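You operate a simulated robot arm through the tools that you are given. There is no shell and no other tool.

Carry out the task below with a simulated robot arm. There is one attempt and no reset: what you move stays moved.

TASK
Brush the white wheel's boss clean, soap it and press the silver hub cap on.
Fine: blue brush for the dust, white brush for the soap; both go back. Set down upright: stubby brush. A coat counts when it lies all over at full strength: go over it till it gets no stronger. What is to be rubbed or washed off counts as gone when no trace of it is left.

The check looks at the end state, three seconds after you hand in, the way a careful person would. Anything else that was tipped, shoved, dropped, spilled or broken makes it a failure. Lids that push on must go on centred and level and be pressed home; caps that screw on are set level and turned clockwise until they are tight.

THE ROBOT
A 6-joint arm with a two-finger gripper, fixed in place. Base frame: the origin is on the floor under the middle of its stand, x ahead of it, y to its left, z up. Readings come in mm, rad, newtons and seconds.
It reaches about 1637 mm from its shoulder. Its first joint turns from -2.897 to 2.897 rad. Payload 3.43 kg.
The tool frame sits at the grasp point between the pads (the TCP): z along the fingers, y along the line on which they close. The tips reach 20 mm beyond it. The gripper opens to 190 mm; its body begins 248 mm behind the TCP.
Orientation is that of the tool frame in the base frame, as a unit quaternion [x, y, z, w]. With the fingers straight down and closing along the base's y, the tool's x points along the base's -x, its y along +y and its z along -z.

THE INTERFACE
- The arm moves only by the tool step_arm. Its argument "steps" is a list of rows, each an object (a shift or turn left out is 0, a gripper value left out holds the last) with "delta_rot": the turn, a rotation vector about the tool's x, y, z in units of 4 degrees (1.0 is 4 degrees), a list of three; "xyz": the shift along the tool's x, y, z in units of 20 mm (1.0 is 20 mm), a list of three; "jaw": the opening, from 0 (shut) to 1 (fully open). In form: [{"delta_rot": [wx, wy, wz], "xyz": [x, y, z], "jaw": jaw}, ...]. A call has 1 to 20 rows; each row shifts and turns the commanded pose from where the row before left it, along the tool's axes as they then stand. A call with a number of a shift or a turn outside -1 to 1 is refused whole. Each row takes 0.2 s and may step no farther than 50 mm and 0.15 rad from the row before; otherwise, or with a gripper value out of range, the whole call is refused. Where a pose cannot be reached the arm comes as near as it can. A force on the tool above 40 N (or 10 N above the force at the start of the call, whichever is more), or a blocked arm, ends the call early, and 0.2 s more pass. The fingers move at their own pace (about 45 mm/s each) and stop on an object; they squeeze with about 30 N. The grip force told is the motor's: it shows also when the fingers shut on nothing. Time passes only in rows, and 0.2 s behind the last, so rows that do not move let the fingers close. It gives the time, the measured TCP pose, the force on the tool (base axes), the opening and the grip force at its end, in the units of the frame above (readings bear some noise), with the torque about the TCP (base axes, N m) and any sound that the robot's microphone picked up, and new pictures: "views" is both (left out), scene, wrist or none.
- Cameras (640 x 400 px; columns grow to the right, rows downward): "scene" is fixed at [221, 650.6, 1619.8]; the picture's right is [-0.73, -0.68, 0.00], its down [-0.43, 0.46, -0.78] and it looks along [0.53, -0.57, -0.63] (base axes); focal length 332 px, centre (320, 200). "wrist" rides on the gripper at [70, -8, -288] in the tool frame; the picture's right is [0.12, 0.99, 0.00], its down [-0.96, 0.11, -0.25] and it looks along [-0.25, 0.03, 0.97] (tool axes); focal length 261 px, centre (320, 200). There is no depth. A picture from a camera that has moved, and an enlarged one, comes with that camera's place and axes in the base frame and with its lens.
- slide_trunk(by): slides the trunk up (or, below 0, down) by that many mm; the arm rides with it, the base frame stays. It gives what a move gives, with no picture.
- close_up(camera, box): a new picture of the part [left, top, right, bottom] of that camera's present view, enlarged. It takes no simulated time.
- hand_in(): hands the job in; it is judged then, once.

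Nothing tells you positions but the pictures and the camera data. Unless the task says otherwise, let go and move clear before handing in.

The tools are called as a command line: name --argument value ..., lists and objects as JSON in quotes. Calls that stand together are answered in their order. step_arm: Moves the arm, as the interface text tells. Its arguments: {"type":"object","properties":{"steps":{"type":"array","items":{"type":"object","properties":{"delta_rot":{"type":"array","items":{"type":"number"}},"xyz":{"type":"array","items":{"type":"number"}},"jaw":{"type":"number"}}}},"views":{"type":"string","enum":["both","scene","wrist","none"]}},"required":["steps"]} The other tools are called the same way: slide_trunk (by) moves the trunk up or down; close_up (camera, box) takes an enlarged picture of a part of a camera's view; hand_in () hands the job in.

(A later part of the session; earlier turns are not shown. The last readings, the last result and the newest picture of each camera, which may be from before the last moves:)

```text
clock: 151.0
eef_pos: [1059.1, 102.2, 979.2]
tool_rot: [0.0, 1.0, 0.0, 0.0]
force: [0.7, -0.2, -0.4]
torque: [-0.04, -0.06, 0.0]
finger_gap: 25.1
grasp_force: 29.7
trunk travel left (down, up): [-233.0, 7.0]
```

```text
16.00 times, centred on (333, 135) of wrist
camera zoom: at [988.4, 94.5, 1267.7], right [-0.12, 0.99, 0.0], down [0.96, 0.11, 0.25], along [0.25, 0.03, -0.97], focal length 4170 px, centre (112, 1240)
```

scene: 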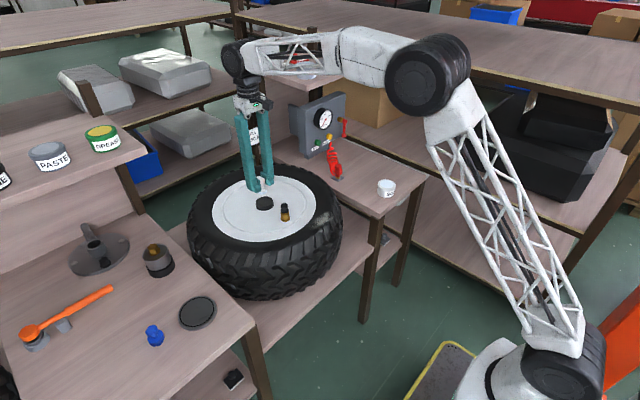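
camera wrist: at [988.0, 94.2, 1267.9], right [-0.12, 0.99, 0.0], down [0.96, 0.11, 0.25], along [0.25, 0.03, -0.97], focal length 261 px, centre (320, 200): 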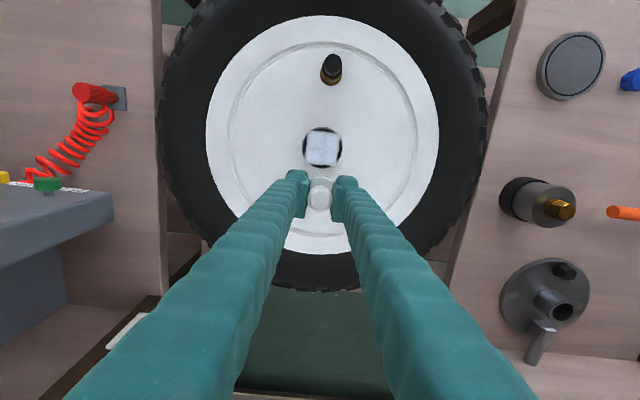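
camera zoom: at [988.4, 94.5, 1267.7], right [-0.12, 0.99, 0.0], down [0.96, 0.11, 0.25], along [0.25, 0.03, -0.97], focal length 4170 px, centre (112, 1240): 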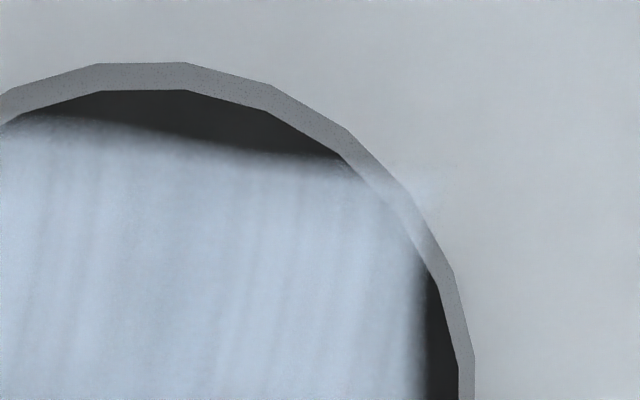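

No further change, so the coat is at full strength. Now I'll take the white brush back to its home spot.

step_arm --steps '[{"xyz": [0.681, -0.982, -0.6]}, {"xyz": [0.681, -0.982, -0.4]}, {"xyz": [0.681, -0.982, 0]}, {"xyz": [0.681, -0.982, 0]}, {"xyz": [0.681, -0.982, 0]}, {"xyz": [0.681, -0.982, 0]}, {"xyz": [0.681, -0.982, 0]}, {"xyz": [0.681, -0.982, 0]}, {"xyz": [0.681, -0.982, 0]}, {"xyz": [0.681, -0.982, 0]}, {"xyz": [0.681, -0.982, 0]}, {"xyz": [0.681, -0.982, 0]}, {"xyz": [0.681, -0.982, 0]}, {"xyz": [0.681, -0.982, 0]}, {"xyz": [0.681, -0.982, 0]}, {"xyz": [0.681, -0.982, 0]}, {"xyz": [0.681, -0.982, 0]}, {"xyz": [0.681, -0.982, 0]}]' --views "none"

step_arm --steps '[{"delta_rot": [0, 0, -1]}, {"delta_rot": [0, 0, -1]}, {"delta_rot": [0, 0, -1]}, {"delta_rot": [0, 0, -1]}, {"delta_rot": [0, 0, -1]}, {"delta_rot": [0, 0, -1]}, {"delta_rot": [0, 0, -1]}, {"delta_rot": [0, 0, -1]}, {"delta_rot": [0, 0, -1]}, {"delta_rot": [0, 0, -1]}, {"delta_rot": [0, 0, -1]}, {}]' --views "both"

```text
clock: 154.8
eef_pos: [812.6, -249.9, 998.2]
tool_rot: [0.0, 1.0, 0.0, 0.0]
force: [0.7, 0.4, -0.8]
torque: [-0.14, 0.05, 0.0]
finger_gap: 25.4
grasp_force: 30.3
trunk travel left (down, up): [-233.0, 7.0]
```

```text
clock: 157.4
eef_pos: [812.7, -250.7, 999.3]
tool_rot: [-0.375, 0.927, 0.0, 0.0]
force: [1.1, 0.0, -0.4]
torque: [0.01, -0.02, -0.01]
finger_gap: 25.4
grasp_force: 29.5
trunk travel left (down, up): [-233.0, 7.0]
camera wrist: at [768.7, -304.9, 1286.9], right [-0.78, 0.63, 0.0], down [0.61, 0.75, 0.25], along [0.16, 0.19, -0.97], focal length 261 px, centre (320, 200)
```

scene: 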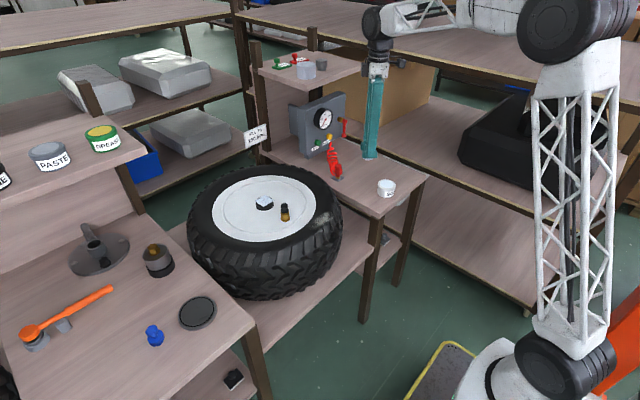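
wrist: 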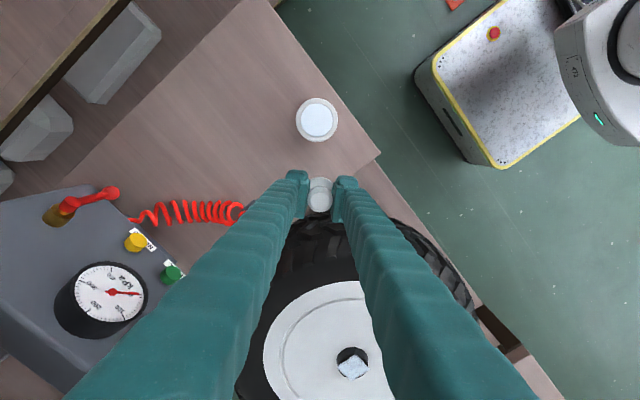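

step_arm --steps '[{"xyz": [0, -0.046, 1]}, {"xyz": [0, 0, 1]}, {"xyz": [0, 0, 1]}, {"xyz": [0, 0, 1]}, {"xyz": [0, 0, 1]}, {"xyz": [0, 0, 1]}, {"xyz": [0, 0, 1]}, {"xyz": [0, 0, 1]}, {"xyz": [0, 0, 0.5]}, {}]' --views "none"

close_up --camera "wrist" --box '[220, 100, 420, 225]'

close_up --camera "scene" --box '[325, 155, 421, 215]'

```text
clock: 159.6
eef_pos: [812.6, -250.8, 829.2]
tool_rot: [-0.373, 0.928, 0.001, 0.0]
force: [-0.1, 0.5, -1.6]
torque: [0.01, 0.0, 0.02]
finger_gap: 25.1
grasp_force: 29.9
trunk travel left (down, up): [-233.0, 7.0]
```

```text
3.20 times, centred on (320, 162) of wrist
camera zoom: at [768.6, -305.4, 1117.0], right [-0.77, 0.63, 0.0], down [0.61, 0.75, 0.25], along [0.16, 0.19, -0.97], focal length 834 px, centre (320, 320)
```

zoom: 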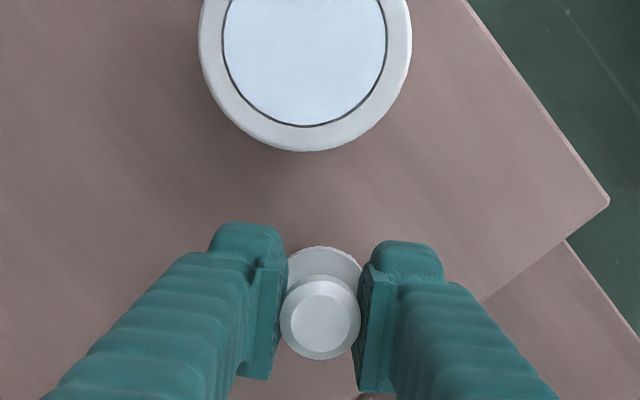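

```text
6.67 times, centred on (373, 185) of scene
camera zoom: at [221.0, 650.6, 1619.8], right [-0.73, -0.68, 0.0], down [-0.43, 0.46, -0.78], along [0.53, -0.57, -0.63], focal length 2214 px, centre (-33, 300)
```

zoom: 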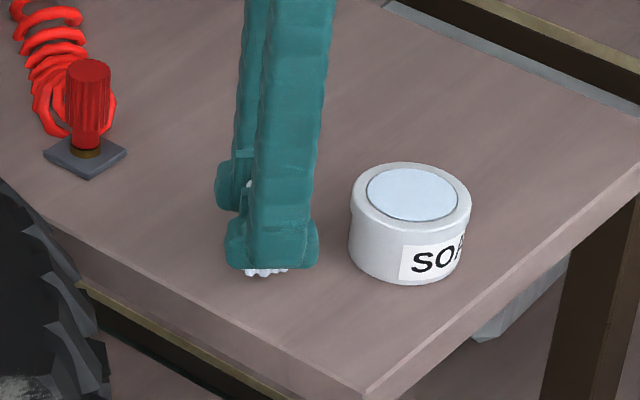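

step_arm --steps '[{"xyz": [0, 0, 0.1]}, {"xyz": [0, 0, 0.1]}, {"xyz": [0, 0, 0.1]}, {}]' --views "none"

step_arm --steps '[{"xyz": [0, 0, 0.07]}, {}]' --views "none"

```text
clock: 160.6
eef_pos: [813.8, -250.6, 822.7]
tool_rot: [-0.375, 0.927, 0.001, 0.0]
force: [-0.9, 0.3, -0.7]
torque: [0.04, -0.01, -0.04]
finger_gap: 25.4
grasp_force: 30.9
trunk travel left (down, up): [-233.0, 7.0]
```

```text
clock: 161.2
eef_pos: [813.3, -250.4, 821.3]
tool_rot: [-0.374, 0.927, -0.001, 0.0]
force: [0.4, 0.1, -0.8]
torque: [-0.03, -0.04, -0.02]
finger_gap: 25.1
grasp_force: 30.0
trunk travel left (down, up): [-233.0, 7.0]
```

step_arm --steps '[{"xyz": [0, 0, 0.06]}, {}]' --views "none"

step_arm --steps '[{"xyz": [0, 0, 0.05]}, {}]' --views "none"

```text
clock: 161.8
eef_pos: [812.8, -250.8, 820.6]
tool_rot: [-0.375, 0.927, 0.0, 0.0]
force: [0.0, 1.3, 5.5]
torque: [0.03, -0.02, 0.01]
finger_gap: 25.2
grasp_force: 30.2
trunk travel left (down, up): [-233.0, 7.0]
```

```text
clock: 162.4
eef_pos: [812.4, -250.8, 820.7]
tool_rot: [-0.374, 0.927, -0.002, 0.0]
force: [0.3, -0.1, 16.9]
torque: [0.06, -0.01, 0.0]
finger_gap: 25.2
grasp_force: 29.9
trunk travel left (down, up): [-233.0, 7.0]
```

On the table. Easing off, releasing, and checking it stands.

step_arm --steps '[{"xyz": [0, 0, -0.04]}, {"jaw": 0.17}, {}, {"jaw": 0.26}, {}, {}]' --views "none"

close_up --camera "wrist" --box '[220, 100, 420, 225]'

step_arm --steps '[{"xyz": [0, 0, -0.5]}, {"xyz": [0, 0, -1]}, {"xyz": [0, 0, -1]}, {"xyz": [0, 0, -1]}, {"xyz": [0, 0, -1]}, {"xyz": [0, 0, -1]}, {"xyz": [0, 0, -1]}, {"xyz": [0, 0, -1]}, {"xyz": [0, 0, -1]}, {"xyz": [0, 0, -1]}]' --views "both"

close_up --camera "scene" --box '[310, 150, 422, 220]'

```text
clock: 163.8
eef_pos: [812.9, -251.9, 819.1]
tool_rot: [-0.375, 0.927, 0.0, 0.0]
force: [-1.0, 0.4, 0.6]
torque: [-0.01, -0.01, 0.03]
finger_gap: 49.7
grasp_force: 0.1
trunk travel left (down, up): [-233.0, 7.0]
```

```text
3.20 times, centred on (320, 162) of wrist
camera zoom: at [768.8, -305.3, 1107.9], right [-0.77, 0.63, 0.0], down [0.61, 0.75, 0.25], along [0.16, 0.19, -0.97], focal length 834 px, centre (320, 320)
```

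zoom: 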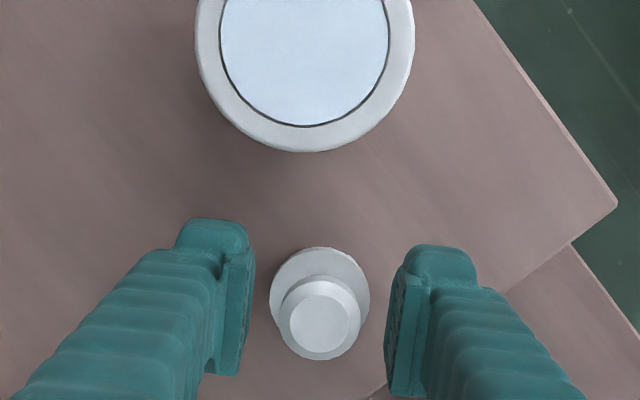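

```text
clock: 166.0
eef_pos: [812.7, -249.9, 1010.4]
tool_rot: [-0.375, 0.927, -0.001, 0.0]
force: [0.7, -0.2, 0.8]
torque: [0.0, 0.0, 0.0]
finger_gap: 49.2
grasp_force: 0.0
trunk travel left (down, up): [-233.0, 7.0]
camera wrist: at [769.3, -305.1, 1298.1], right [-0.77, 0.63, 0.0], down [0.61, 0.75, 0.25], along [0.16, 0.19, -0.97], focal length 261 px, centre (320, 200)
```

scene: 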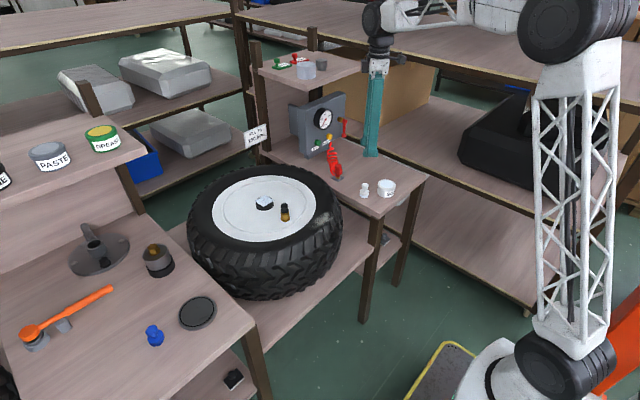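
wrist: 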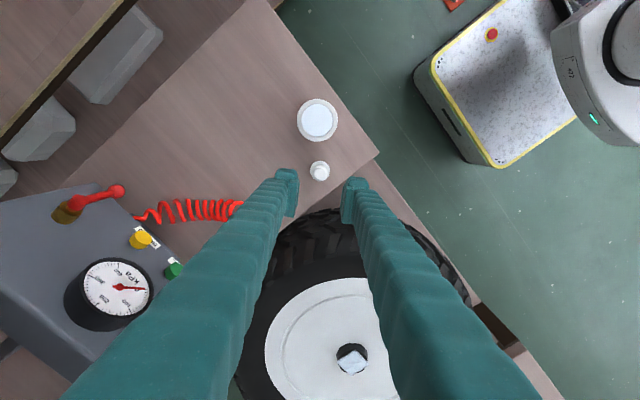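

```text
5.71 times, centred on (366, 185) of scene
camera zoom: at [221.0, 650.6, 1619.8], right [-0.73, -0.68, 0.0], down [-0.43, 0.46, -0.78], along [0.53, -0.57, -0.63], focal length 1898 px, centre (57, 286)
```

zoom: 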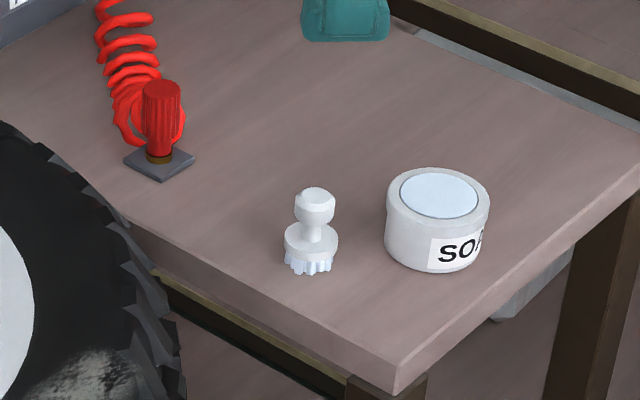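

Both brushes are back and upright. Next, rise well above the upper shelf, turn the gripper straight and look at the silver cap.

step_arm --steps '[{"xyz": [0, 0, -1]}, {"xyz": [0, 0, -1]}, {"xyz": [0, 0, -1], "delta_rot": [0, 0, 1]}, {"xyz": [0, 0, -1], "delta_rot": [0, 0, 1]}, {"xyz": [0, 0, -1], "delta_rot": [0, 0, 1]}, {"xyz": [0, 0, -1], "delta_rot": [0, 0, 1]}, {"xyz": [0, 0, -1], "delta_rot": [0, 0, 1]}, {"xyz": [0, 0, -1], "delta_rot": [0, 0, 1]}, {"xyz": [0, 0, -1], "delta_rot": [0, 0, 1]}, {"xyz": [0, 0, -1], "delta_rot": [0, 0, 1]}, {"xyz": [0, 0, -1], "delta_rot": [0, 0, 1]}, {"xyz": [0, 0, -1], "delta_rot": [0, 0, 1]}, {"xyz": [0, 0, -1], "delta_rot": [0, 0, 1]}, {"xyz": [0, 0, -1], "jaw": 0.8}, {"xyz": [0, 0, -1]}, {"xyz": [0, 0, -1]}, {"xyz": [0, 0, -1]}, {"xyz": [0, 0, -1]}, {"xyz": [0, 0, -1]}, {}]' --views "both"

```text
clock: 170.2
eef_pos: [788.0, -242.5, 1338.3]
tool_rot: [0.001, 1.0, -0.001, 0.004]
force: [0.4, 0.3, -0.2]
torque: [-0.02, -0.03, 0.0]
finger_gap: 152.0
grasp_force: 0.0
out of reach, approached as far as the arm can: row 16, 17, 18, 19
trunk travel left (down, up): [-233.0, 7.0]
camera wrist: at [715.7, -249.2, 1626.5], right [-0.12, 0.99, 0.0], down [0.96, 0.12, 0.25], along [0.25, 0.03, -0.97], focal length 261 px, centre (320, 200)
```

scene: 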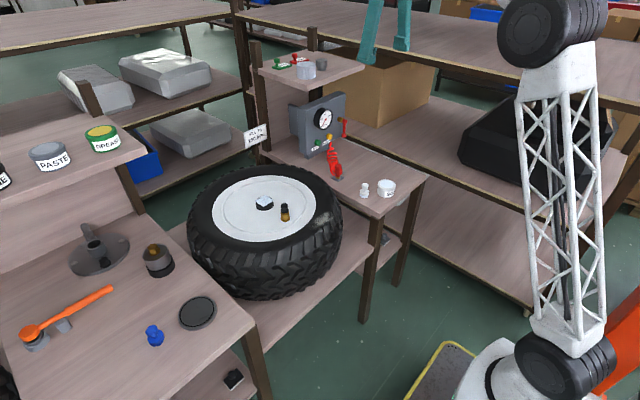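
wrist: 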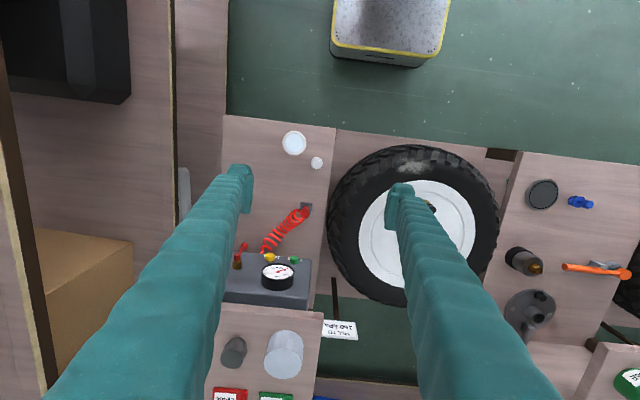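

The arm is near its height limit here, so the shelf may need a tilted approach. Let me look closely at the cap on the shelf.

close_up --camera "wrist" --box '[200, 290, 360, 390]'

close_up --camera "scene" --box '[255, 40, 367, 110]'

```text
4.00 times, centred on (280, 340) of wrist
camera zoom: at [715.7, -249.2, 1626.5], right [-0.12, 0.99, 0.0], down [0.96, 0.12, 0.25], along [0.25, 0.03, -0.97], focal length 1043 px, centre (480, -360)
```

zoom: 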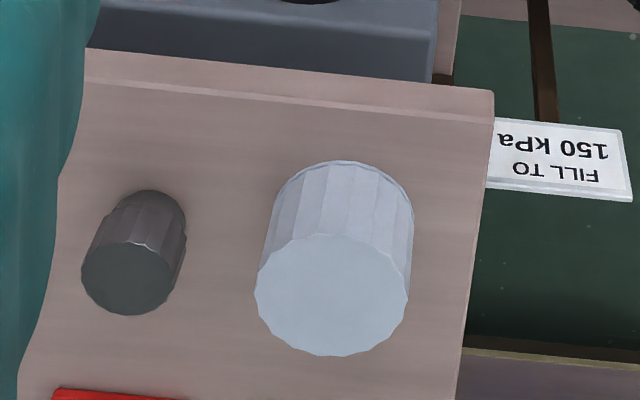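

```text
5.71 times, centred on (311, 75) of scene
camera zoom: at [221.0, 650.6, 1619.8], right [-0.73, -0.68, 0.0], down [-0.43, 0.46, -0.78], along [0.53, -0.57, -0.63], focal length 1898 px, centre (371, 914)
```

zoom: 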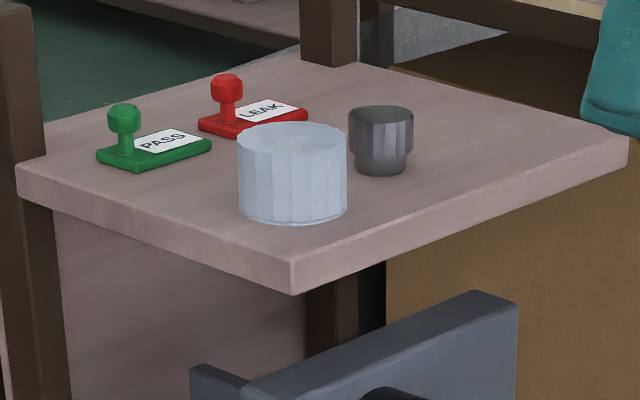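

The cap (about 73 mm wide, 44 mm tall) stands near (1146, -267) on the shelf at z≈1181; too high for a straight-down reach. I'll come down a little and tilt the gripper forward about 44° for an angled approach.

step_arm --steps '[{"xyz": [0, 0, 1], "jaw": 0.5}, {"xyz": [0, 0, 1]}, {"xyz": [0, 0, 1]}, {}, {"delta_rot": [0, -1, 0]}, {"delta_rot": [0, -1, 0]}, {"delta_rot": [0, -1, 0]}, {"delta_rot": [0, -1, 0]}, {"delta_rot": [0, -1, 0]}, {"delta_rot": [0, -1, 0]}, {"delta_rot": [0, -1, 0]}, {"delta_rot": [0, -1, 0]}, {"delta_rot": [0, -1, 0]}, {"delta_rot": [0, -1, 0]}, {"delta_rot": [0, -1, 0]}, {}]' --views "both"

```text
clock: 173.6
eef_pos: [788.1, -243.5, 1280.3]
tool_rot: [0.0, 0.927, 0.0, 0.375]
force: [-0.2, 0.1, 0.0]
torque: [-0.02, 0.0, -0.03]
finger_gap: 94.8
grasp_force: 0.1
trunk travel left (down, up): [-233.0, 7.0]
camera wrist: at [537.3, -250.1, 1437.8], right [-0.08, 0.99, -0.08], down [0.52, 0.12, 0.85], along [0.85, 0.03, -0.53], focal length 261 px, centre (320, 200)
```

scene: 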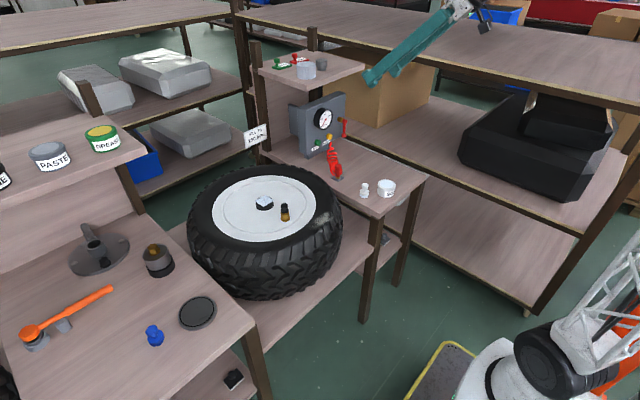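
wrist: 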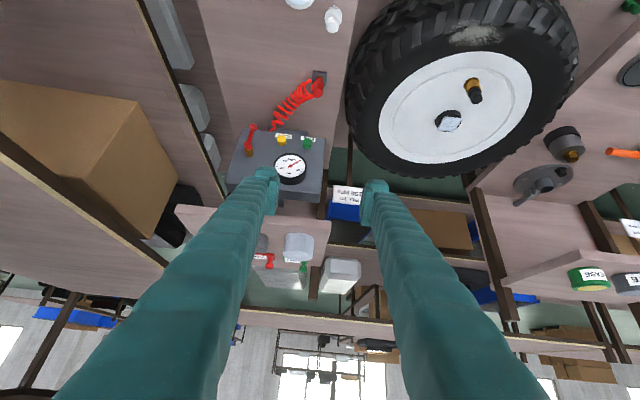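

Tilt reached fine. Now I'll yaw the tool about 36° toward the right so the fingers avoid the dark cup beside the cap, then move to a stand-off position in front of it.

step_arm --steps '[{"delta_rot": [0.695, 0, 0.719]}, {"delta_rot": [0.695, 0, 0.719]}, {"delta_rot": [0.695, 0, 0.719]}, {"delta_rot": [0.695, 0, 0.719]}, {"delta_rot": [0.695, 0, 0.719]}, {"delta_rot": [0.695, 0, 0.719]}, {"delta_rot": [0.695, 0, 0.719]}, {"delta_rot": [0.695, 0, 0.719]}, {"delta_rot": [0.695, 0, 0.719]}, {}]' --views "none"

step_arm --steps '[{"xyz": [-0.6, 0.64, 0.474]}, {"xyz": [-0.6, 0.64, 0.474]}, {"xyz": [-0.6, 0.64, 0.474]}, {"xyz": [-0.6, 0.64, 0.474]}, {"xyz": [-0.6, 0.64, 0.474]}, {"xyz": [-0.6, 0.64, 0.474]}, {"xyz": [-0.6, 0.64, 0.474]}, {"xyz": [-0.6, 0.64, 0.474]}, {"xyz": [-0.6, 0.64, 0.474]}, {"xyz": [-0.6, 0.64, 0.474]}, {}]' --views "both"

```text
clock: 175.8
eef_pos: [787.3, -242.1, 1279.0]
tool_rot: [0.287, 0.882, -0.116, 0.356]
force: [0.3, -0.5, 0.1]
torque: [0.02, 0.03, 0.04]
finger_gap: 94.8
grasp_force: 0.0
trunk travel left (down, up): [-233.0, 7.0]
```

```text
clock: 178.2
eef_pos: [986.9, -228.6, 1295.3]
tool_rot: [0.287, 0.881, -0.116, 0.357]
force: [0.1, 0.7, -0.2]
torque: [0.0, -0.01, -0.01]
finger_gap: 94.9
grasp_force: 0.1
trunk travel left (down, up): [-233.0, 7.0]
camera wrist: at [779.9, -87.3, 1452.7], right [0.52, 0.85, -0.08], down [0.49, -0.21, 0.85], along [0.7, -0.48, -0.53], focal length 261 px, centre (320, 200)
```

scene: 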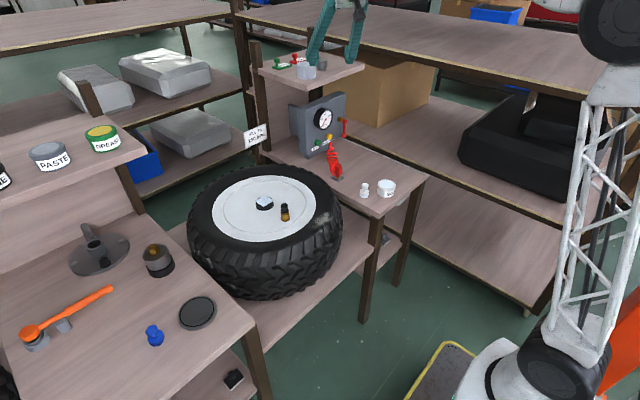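
wrist: 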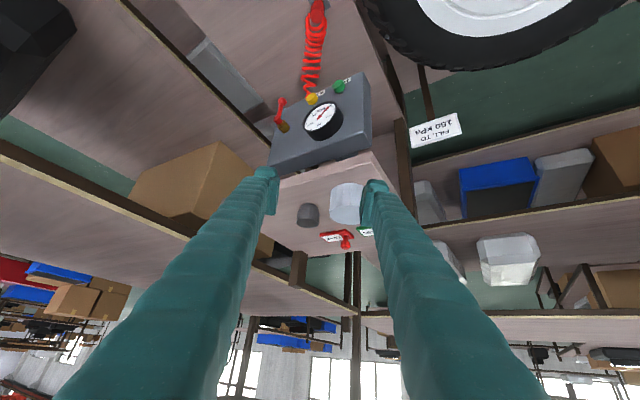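

Reach is fine. Continuing to the stand-off point.

step_arm --steps '[{"xyz": [-0.6, 0.64, 0.474]}, {"xyz": [-0.6, 0.64, 0.474]}, {"xyz": [-0.6, 0.64, 0.474]}, {"xyz": [-0.6, 0.64, 0.474]}, {"xyz": [-0.6, 0.64, 0.474]}, {}]' --views "both"

close_up --camera "wrist" --box '[240, 120, 400, 220]'

close_up --camera "scene" --box '[255, 20, 383, 100]'

```text
clock: 179.6
eef_pos: [1086.0, -221.0, 1300.4]
tool_rot: [0.287, 0.882, -0.116, 0.356]
force: [0.5, -0.6, -0.5]
torque: [-0.02, 0.02, -0.02]
finger_gap: 95.0
grasp_force: 0.0
trunk travel left (down, up): [-233.0, 7.0]
camera wrist: at [878.6, -80.5, 1459.5], right [0.52, 0.85, -0.08], down [0.49, -0.21, 0.85], along [0.7, -0.48, -0.53], focal length 261 px, centre (320, 200)
```

scene: 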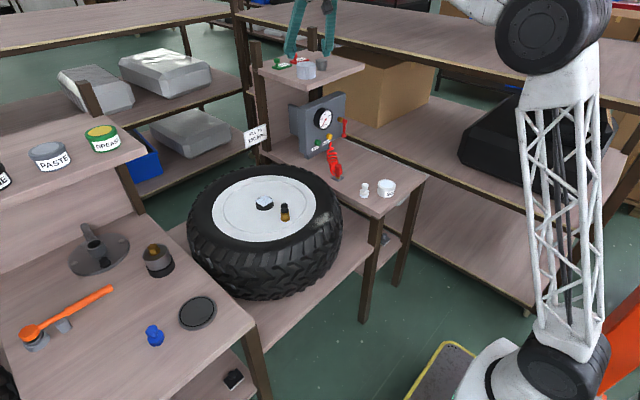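
wrist: 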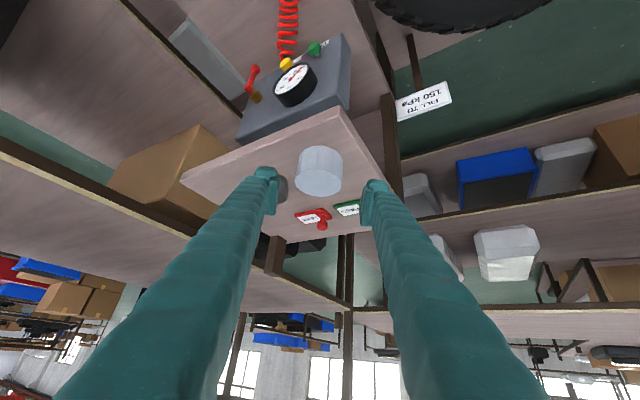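

```text
4.00 times, centred on (320, 170) of wrist
camera zoom: at [878.6, -80.5, 1459.5], right [0.52, 0.85, -0.08], down [0.49, -0.21, 0.85], along [0.7, -0.48, -0.53], focal length 1043 px, centre (320, 320)
```

zoom: 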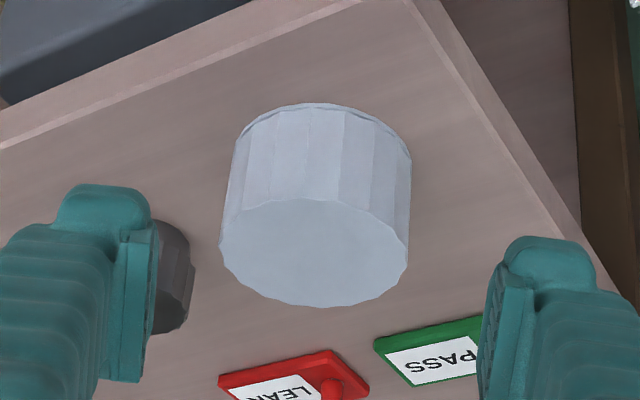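

```text
5.00 times, centred on (319, 60) of scene
camera zoom: at [221.0, 650.6, 1619.8], right [-0.73, -0.68, 0.0], down [-0.43, 0.46, -0.78], along [0.53, -0.57, -0.63], focal length 1660 px, centre (325, 900)
```

zoom: 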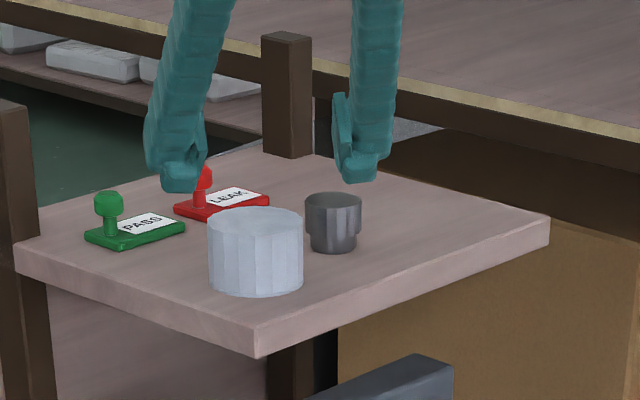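

The cap is at about (1149, -268.5), top z≈1227, nicely between the fingers. Approaching along the tool axis most of the way.

step_arm --steps '[{"xyz": [-0.305, -0.1, 0]}, {"xyz": [0, 0, 1]}, {"xyz": [0, 0, 1]}, {"xyz": [0, 0, 1]}, {"xyz": [0, 0, 0.7]}, {}]' --views "none"

close_up --camera "wrist" --box '[240, 120, 400, 220]'

close_up --camera "scene" --box '[255, 30, 367, 100]'

```text
clock: 181.0
eef_pos: [1129.0, -256.3, 1253.5]
tool_rot: [0.287, 0.882, -0.116, 0.357]
force: [0.1, 0.0, 1.2]
torque: [0.01, 0.03, -0.02]
finger_gap: 94.9
grasp_force: 0.1
trunk travel left (down, up): [-233.0, 7.0]
```

```text
4.00 times, centred on (320, 170) of wrist
camera zoom: at [922.2, -115.3, 1410.9], right [0.52, 0.85, -0.08], down [0.49, -0.21, 0.85], along [0.7, -0.48, -0.53], focal length 1043 px, centre (320, 320)
```

zoom: 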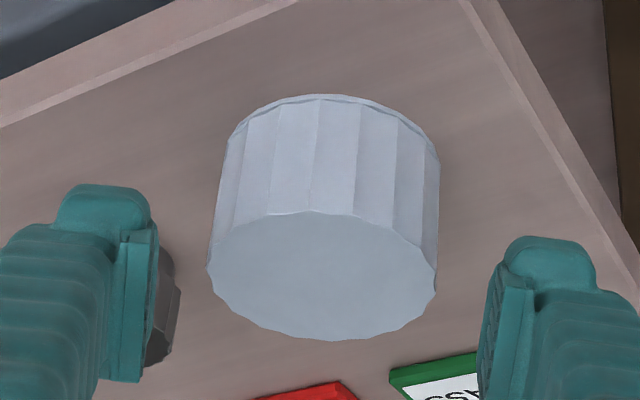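

```text
5.71 times, centred on (311, 65) of scene
camera zoom: at [221.0, 650.6, 1619.8], right [-0.73, -0.68, 0.0], down [-0.43, 0.46, -0.78], along [0.53, -0.57, -0.63], focal length 1898 px, centre (371, 971)
```

zoom: 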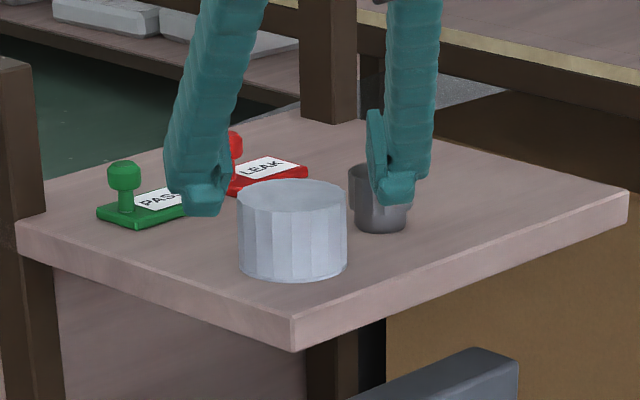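

Cap is centred between the fingers; the dark cup remains clear. Closing the gap slightly and advancing.

step_arm --steps '[{"xyz": [0, 0, 0.7], "jaw": 0.47}, {"xyz": [0, 0, 0.7]}, {}]' --views "none"

close_up --camera "wrist" --box '[240, 120, 400, 220]'

close_up --camera "scene" --box '[255, 30, 367, 100]'

```text
clock: 181.8
eef_pos: [1145.7, -268.1, 1232.5]
tool_rot: [0.287, 0.882, -0.116, 0.356]
force: [0.2, 0.2, -0.6]
torque: [-0.01, 0.01, -0.04]
finger_gap: 89.3
grasp_force: 0.0
trunk travel left (down, up): [-233.0, 7.0]
```

```text
4.00 times, centred on (320, 170) of wrist
camera zoom: at [938.1, -126.6, 1390.8], right [0.52, 0.85, -0.08], down [0.49, -0.21, 0.85], along [0.7, -0.48, -0.53], focal length 1043 px, centre (320, 320)
```

zoom: 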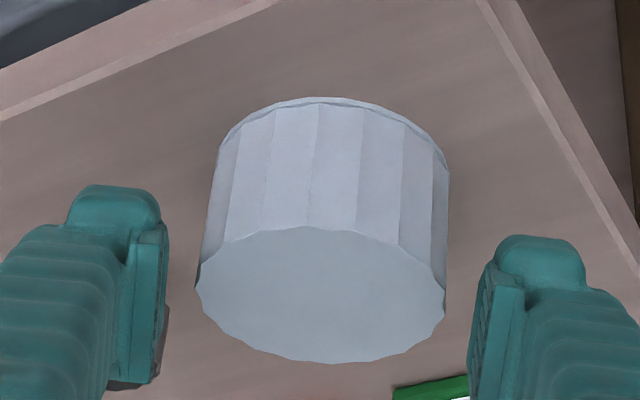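

```text
5.71 times, centred on (311, 65) of scene
camera zoom: at [221.0, 650.6, 1619.8], right [-0.73, -0.68, 0.0], down [-0.43, 0.46, -0.78], along [0.53, -0.57, -0.63], focal length 1898 px, centre (371, 971)
```

zoom: 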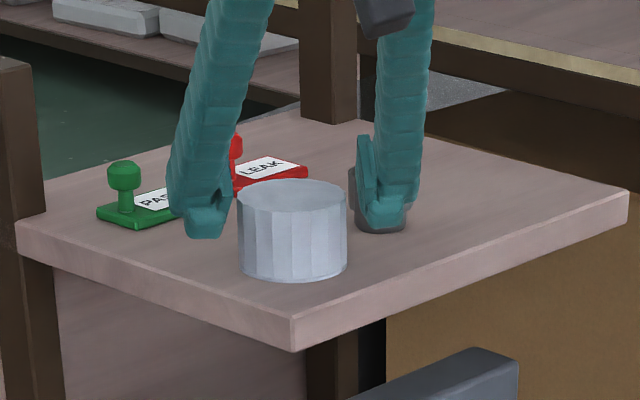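

Advancing the last ~16 mm and then closing on the cap.

step_arm --steps '[{"xyz": [0, 0, 0.4]}, {"xyz": [0, 0, 0.4]}, {}]' --views "none"

close_up --camera "wrist" --box '[240, 120, 400, 220]'

close_up --camera "scene" --box '[271, 40, 351, 90]'

```text
clock: 182.6
eef_pos: [1153.1, -274.3, 1221.0]
tool_rot: [0.288, 0.881, -0.116, 0.356]
force: [0.0, 0.3, -0.3]
torque: [-0.01, 0.01, 0.0]
finger_gap: 89.4
grasp_force: 0.0
trunk travel left (down, up): [-233.0, 7.0]
```

```text
4.00 times, centred on (320, 170) of wrist
camera zoom: at [947.3, -133.2, 1379.3], right [0.52, 0.85, -0.08], down [0.49, -0.21, 0.85], along [0.7, -0.48, -0.53], focal length 1043 px, centre (320, 320)
```

zoom: 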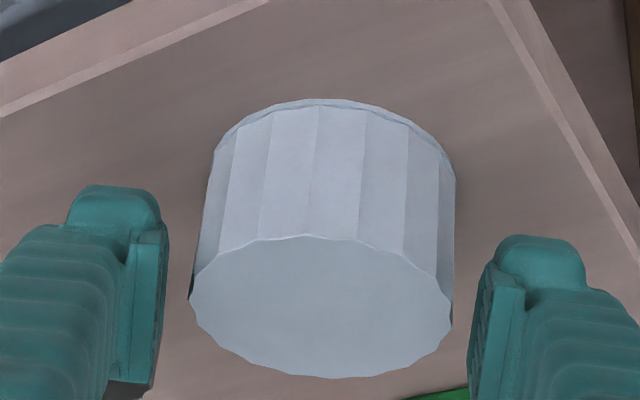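

```text
8.00 times, centred on (311, 65) of scene
camera zoom: at [221.0, 650.6, 1619.8], right [-0.73, -0.68, 0.0], down [-0.43, 0.46, -0.78], along [0.53, -0.57, -0.63], focal length 2657 px, centre (392, 1280)
```

zoom: 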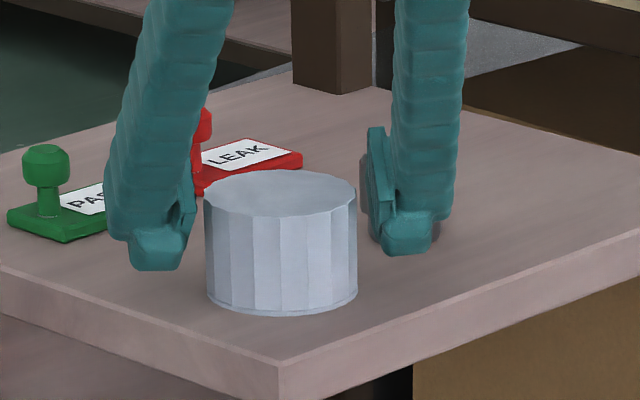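

Good. Closing the fingers on the cap.

step_arm --steps '[{"jaw": 0.3}, {"jaw": 0.3}, {}, {}]' --views "none"

close_up --camera "wrist" --box '[240, 120, 400, 220]'

close_up --camera "scene" --box '[271, 40, 351, 90]'

```text
clock: 183.6
eef_pos: [1153.8, -274.2, 1221.3]
tool_rot: [0.287, 0.882, -0.116, 0.357]
force: [-0.4, 0.2, 1.0]
torque: [0.04, -0.01, 0.0]
finger_gap: 72.0
grasp_force: 30.4
trunk travel left (down, up): [-233.0, 7.0]
```

```text
4.00 times, centred on (320, 170) of wrist
camera zoom: at [947.2, -133.1, 1379.4], right [0.52, 0.85, -0.08], down [0.49, -0.21, 0.85], along [0.7, -0.48, -0.53], focal length 1043 px, centre (320, 320)
```

zoom: 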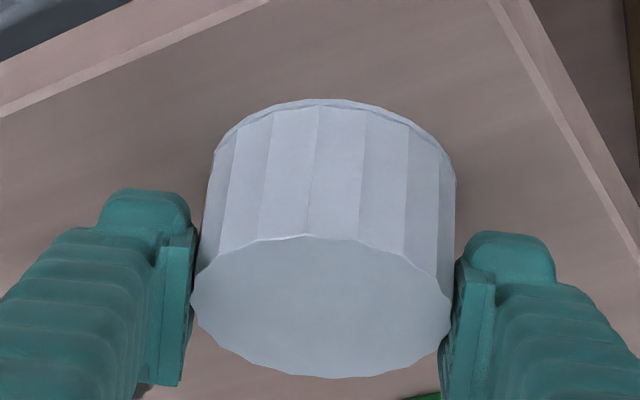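

```text
8.00 times, centred on (311, 65) of scene
camera zoom: at [221.0, 650.6, 1619.8], right [-0.73, -0.68, 0.0], down [-0.43, 0.46, -0.78], along [0.53, -0.57, -0.63], focal length 2657 px, centre (392, 1280)
```

zoom: 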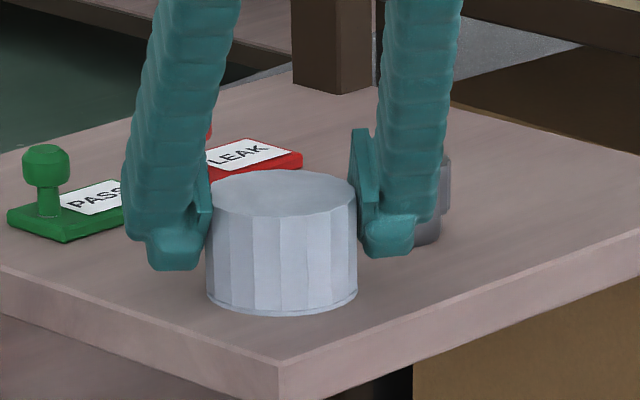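

Gripped at 72 mm. Lifting slightly to check that it hangs level.

step_arm --steps '[{"xyz": [-0.35, 0, -0.36]}, {"xyz": [-0.35, 0, -0.36]}, {}, {}]' --views "none"

close_up --camera "wrist" --box '[240, 120, 400, 220]'

close_up --camera "scene" --box '[271, 30, 351, 80]'

```text
clock: 184.6
eef_pos: [1154.8, -274.2, 1241.4]
tool_rot: [0.288, 0.881, -0.117, 0.357]
force: [0.5, -0.6, -1.5]
torque: [-0.01, -0.01, 0.0]
finger_gap: 72.0
grasp_force: 29.8
trunk travel left (down, up): [-233.0, 7.0]
```

```text
4.00 times, centred on (320, 170) of wrist
camera zoom: at [947.3, -133.1, 1399.4], right [0.52, 0.85, -0.08], down [0.49, -0.21, 0.85], along [0.7, -0.48, -0.53], focal length 1043 px, centre (320, 320)
```

zoom: 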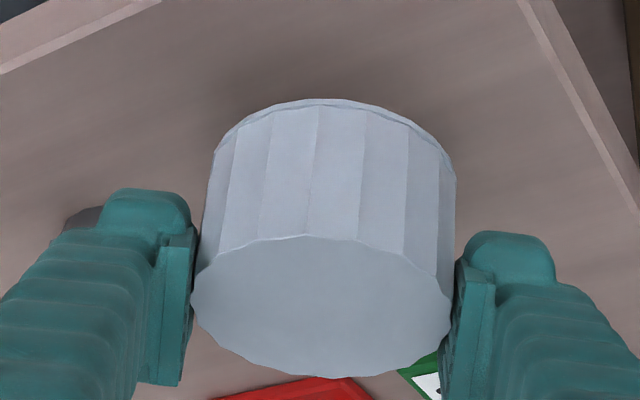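

```text
8.00 times, centred on (311, 55) of scene
camera zoom: at [221.0, 650.6, 1619.8], right [-0.73, -0.68, 0.0], down [-0.43, 0.46, -0.78], along [0.53, -0.57, -0.63], focal length 2657 px, centre (392, 1360)
```

zoom: 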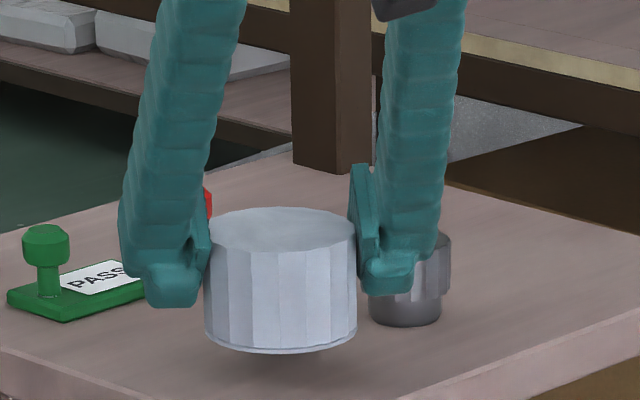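

The cap hangs level and unchanged in the grip. Lifting clear of the shelf and retreating toward the wheel.

step_arm --steps '[{"xyz": [-0.695, 0, -0.719]}, {"xyz": [-0.695, 0, -0.719]}, {"xyz": [-0.695, 0, -0.719]}, {"xyz": [0.716, 0.307, -0.691]}, {"xyz": [0.716, 0.307, -0.691]}, {"xyz": [0.716, 0.307, -0.691]}, {"xyz": [0.716, 0.307, -0.691]}, {"xyz": [0.716, 0.307, -0.691]}, {"xyz": [0.716, 0.307, -0.691]}, {"xyz": [0.716, 0.307, -0.691]}, {"xyz": [0.716, 0.307, -0.691]}, {"xyz": [0.716, 0.307, -0.691]}, {"xyz": [0.716, 0.307, -0.691]}, {"xyz": [0.716, 0.307, -0.691]}, {"xyz": [0.716, 0.307, -0.691]}, {}]' --views "both"

```text
clock: 188.0
eef_pos: [1003.2, -74.3, 1301.4]
tool_rot: [0.287, 0.882, -0.116, 0.356]
force: [0.0, 0.2, -0.3]
torque: [-0.02, -0.02, 0.01]
finger_gap: 72.1
grasp_force: 30.1
trunk travel left (down, up): [-233.0, 7.0]
camera wrist: at [797.1, 66.6, 1459.2], right [0.52, 0.85, -0.08], down [0.49, -0.21, 0.85], along [0.7, -0.48, -0.53], focal length 261 px, centre (320, 200)
```

scene: 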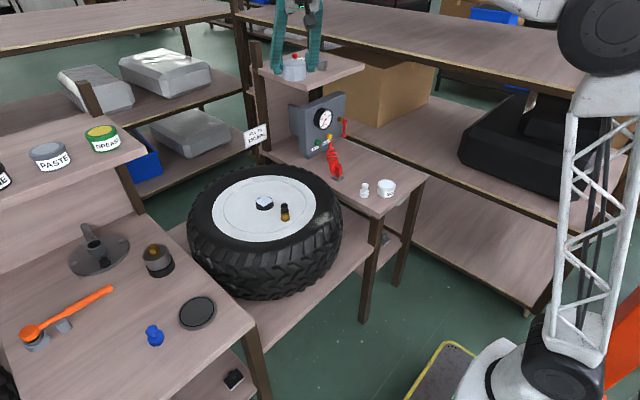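
wrist: 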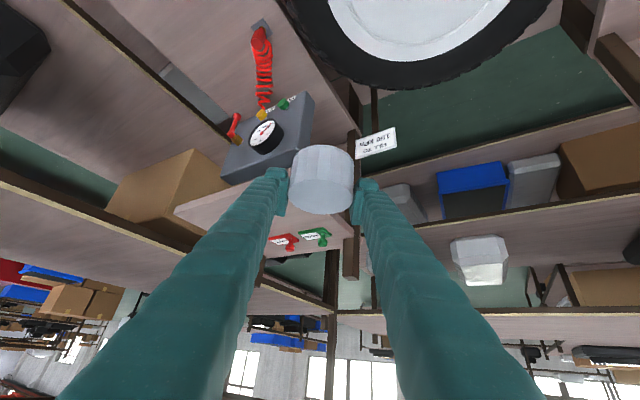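

step_arm --steps '[{"delta_rot": [-0.695, 0, -0.719]}, {"delta_rot": [-0.695, 0, -0.719]}, {"delta_rot": [-0.695, 0, -0.719]}, {"delta_rot": [-0.695, 0, -0.719]}, {"delta_rot": [-0.695, 0, -0.719]}, {"delta_rot": [-0.695, 0, -0.719]}, {"delta_rot": [-0.695, 0, -0.719]}, {"delta_rot": [-0.695, 0, -0.719]}, {"delta_rot": [-0.695, 0, -0.719]}, {}]' --views "wrist"

close_up --camera "wrist" --box '[240, 120, 400, 220]'

```text
clock: 190.2
eef_pos: [1003.5, -74.8, 1300.3]
tool_rot: [0.0, 0.927, 0.0, 0.374]
force: [0.8, 0.7, -0.7]
torque: [0.0, 0.01, -0.04]
finger_gap: 71.7
grasp_force: 30.1
trunk travel left (down, up): [-233.0, 7.0]
camera wrist: at [754.4, -82.3, 1459.3], right [-0.09, 0.99, -0.08], down [0.52, 0.12, 0.85], along [0.85, 0.03, -0.53], focal length 261 px, centre (320, 200)
```

wrist: 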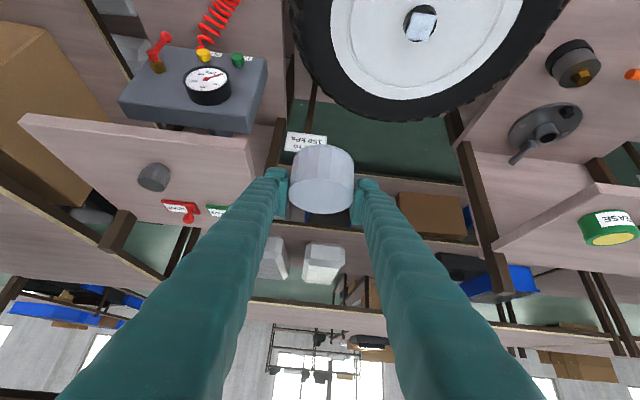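

```text
4.00 times, centred on (320, 170) of wrist
camera zoom: at [754.4, -82.3, 1459.3], right [-0.09, 0.99, -0.08], down [0.52, 0.12, 0.85], along [0.85, 0.03, -0.53], focal length 1043 px, centre (320, 320)
```

zoom: 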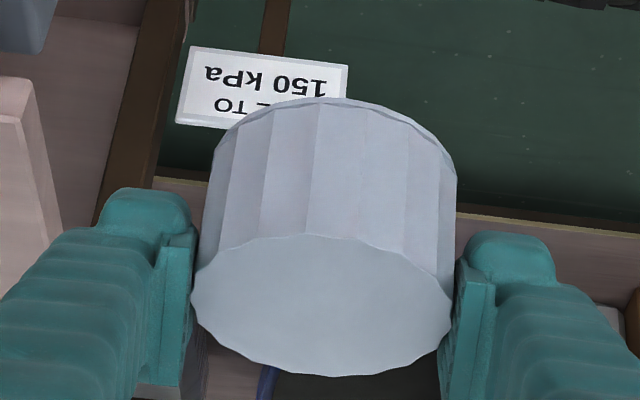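

The cap is held level. Moving sideways over the wheel, then descending partway.

step_arm --steps '[{"xyz": [0, 0.983, 0]}, {"xyz": [0, 0.983, 0]}, {"xyz": [0, 0.983, 0]}, {"xyz": [0, 0.983, 0]}, {"xyz": [0, 0.983, 0]}, {"xyz": [0, 0.983, 0]}, {"xyz": [0, 0.983, 0]}, {"xyz": [0, 0.983, 0]}, {"xyz": [0, 0.983, 0]}, {"xyz": [0.662, 0, 0.751]}, {"xyz": [0.662, 0, 0.751]}, {"xyz": [0.662, 0, 0.751]}, {"xyz": [0.662, 0, 0.751]}, {"xyz": [0.662, 0, 0.751]}, {"xyz": [0.662, 0, 0.751]}, {"xyz": [0.662, 0, 0.751]}, {"xyz": [0.662, 0, 0.751]}, {"xyz": [0.662, 0, 0.751]}, {"xyz": [0.662, 0, 0.751]}, {}]' --views "both"

```text
clock: 194.4
eef_pos: [1013.9, 103.2, 1100.8]
tool_rot: [0.0, 0.927, 0.0, 0.374]
force: [0.3, 0.8, -0.1]
torque: [0.0, -0.02, -0.02]
finger_gap: 71.9
grasp_force: 30.3
trunk travel left (down, up): [-233.0, 7.0]
camera wrist: at [763.7, 95.0, 1259.4], right [-0.08, 0.99, -0.08], down [0.52, 0.12, 0.85], along [0.85, 0.03, -0.53], focal length 261 px, centre (320, 200)
```

scene: 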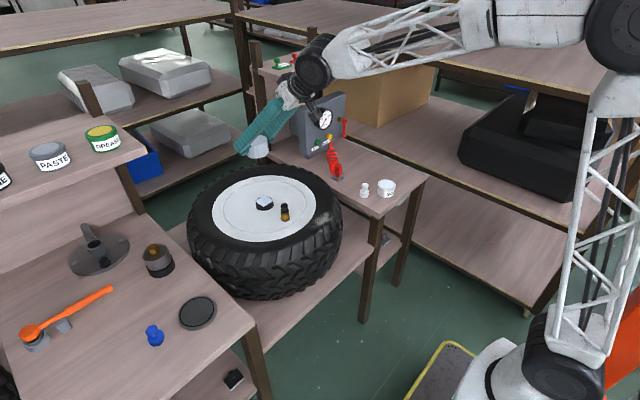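
wrist: 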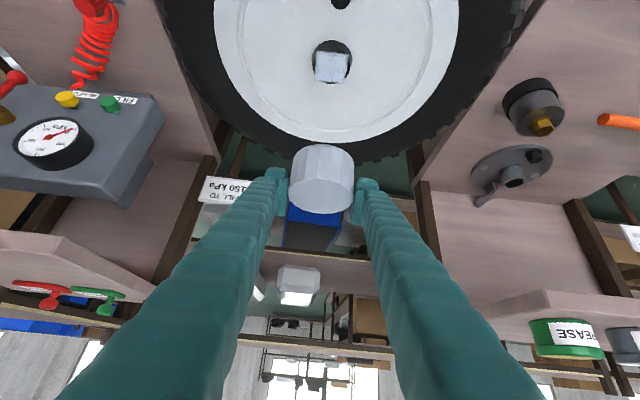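

step_arm --steps '[{"xyz": [0.64, 0, 0.702]}, {"xyz": [0.64, 0, 0.702]}, {"xyz": [0.64, 0, 0.702]}, {"xyz": [0.64, 0, 0.702]}, {"xyz": [0.64, 0, 0.702]}, {"xyz": [0.64, 0, 0.702]}, {"xyz": [0.64, 0, 0.702]}, {"xyz": [0.64, 0, 0.702]}, {"xyz": [0.64, 0, 0.702]}, {}]' --views "both"

close_up --camera "wrist" --box '[240, 90, 400, 190]'

close_up --camera "scene" --box '[226, 165, 306, 215]'

```text
clock: 196.6
eef_pos: [1017.5, 102.3, 930.9]
tool_rot: [0.001, 0.927, 0.0, 0.375]
force: [0.3, -0.8, 0.2]
torque: [-0.03, 0.0, 0.02]
finger_gap: 72.0
grasp_force: 30.0
trunk travel left (down, up): [-233.0, 7.0]
camera wrist: at [767.8, 94.7, 1089.0], right [-0.08, 0.99, -0.08], down [0.52, 0.11, 0.85], along [0.85, 0.03, -0.53], focal length 261 px, centre (320, 200)
```

scene: 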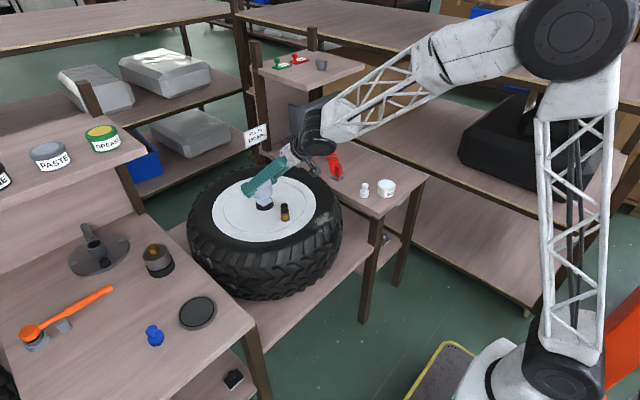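
wrist: 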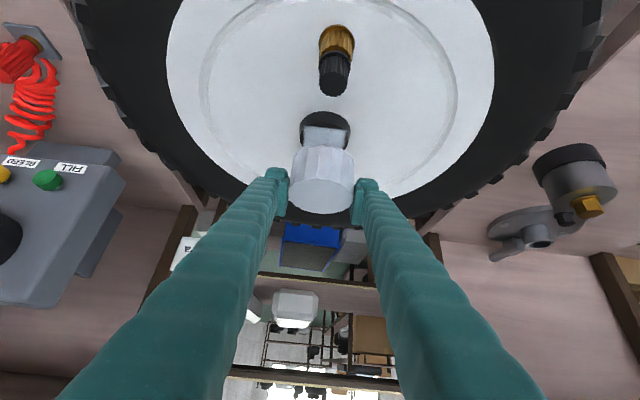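

```text
4.00 times, centred on (320, 140) of wrist
camera zoom: at [767.8, 94.7, 1089.0], right [-0.08, 0.99, -0.08], down [0.52, 0.11, 0.85], along [0.85, 0.03, -0.53], focal length 1043 px, centre (320, 440)
```

zoom: 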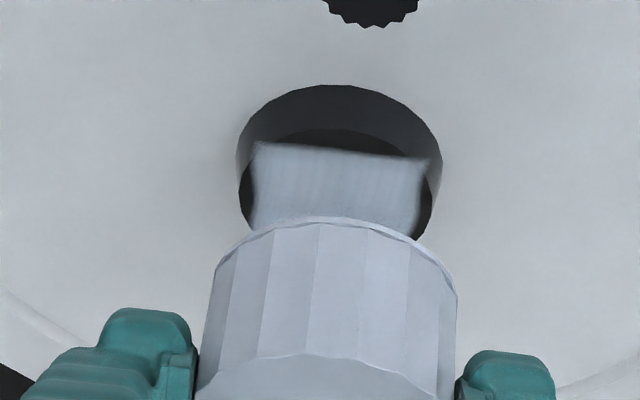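

```text
8.00 times, centred on (266, 190) of scene
camera zoom: at [221.0, 650.6, 1619.8], right [-0.73, -0.68, 0.0], down [-0.43, 0.46, -0.78], along [0.53, -0.57, -0.63], focal length 2657 px, centre (752, 280)
```

zoom: 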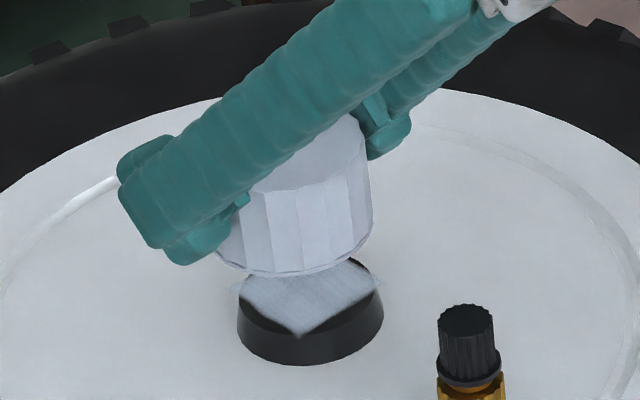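

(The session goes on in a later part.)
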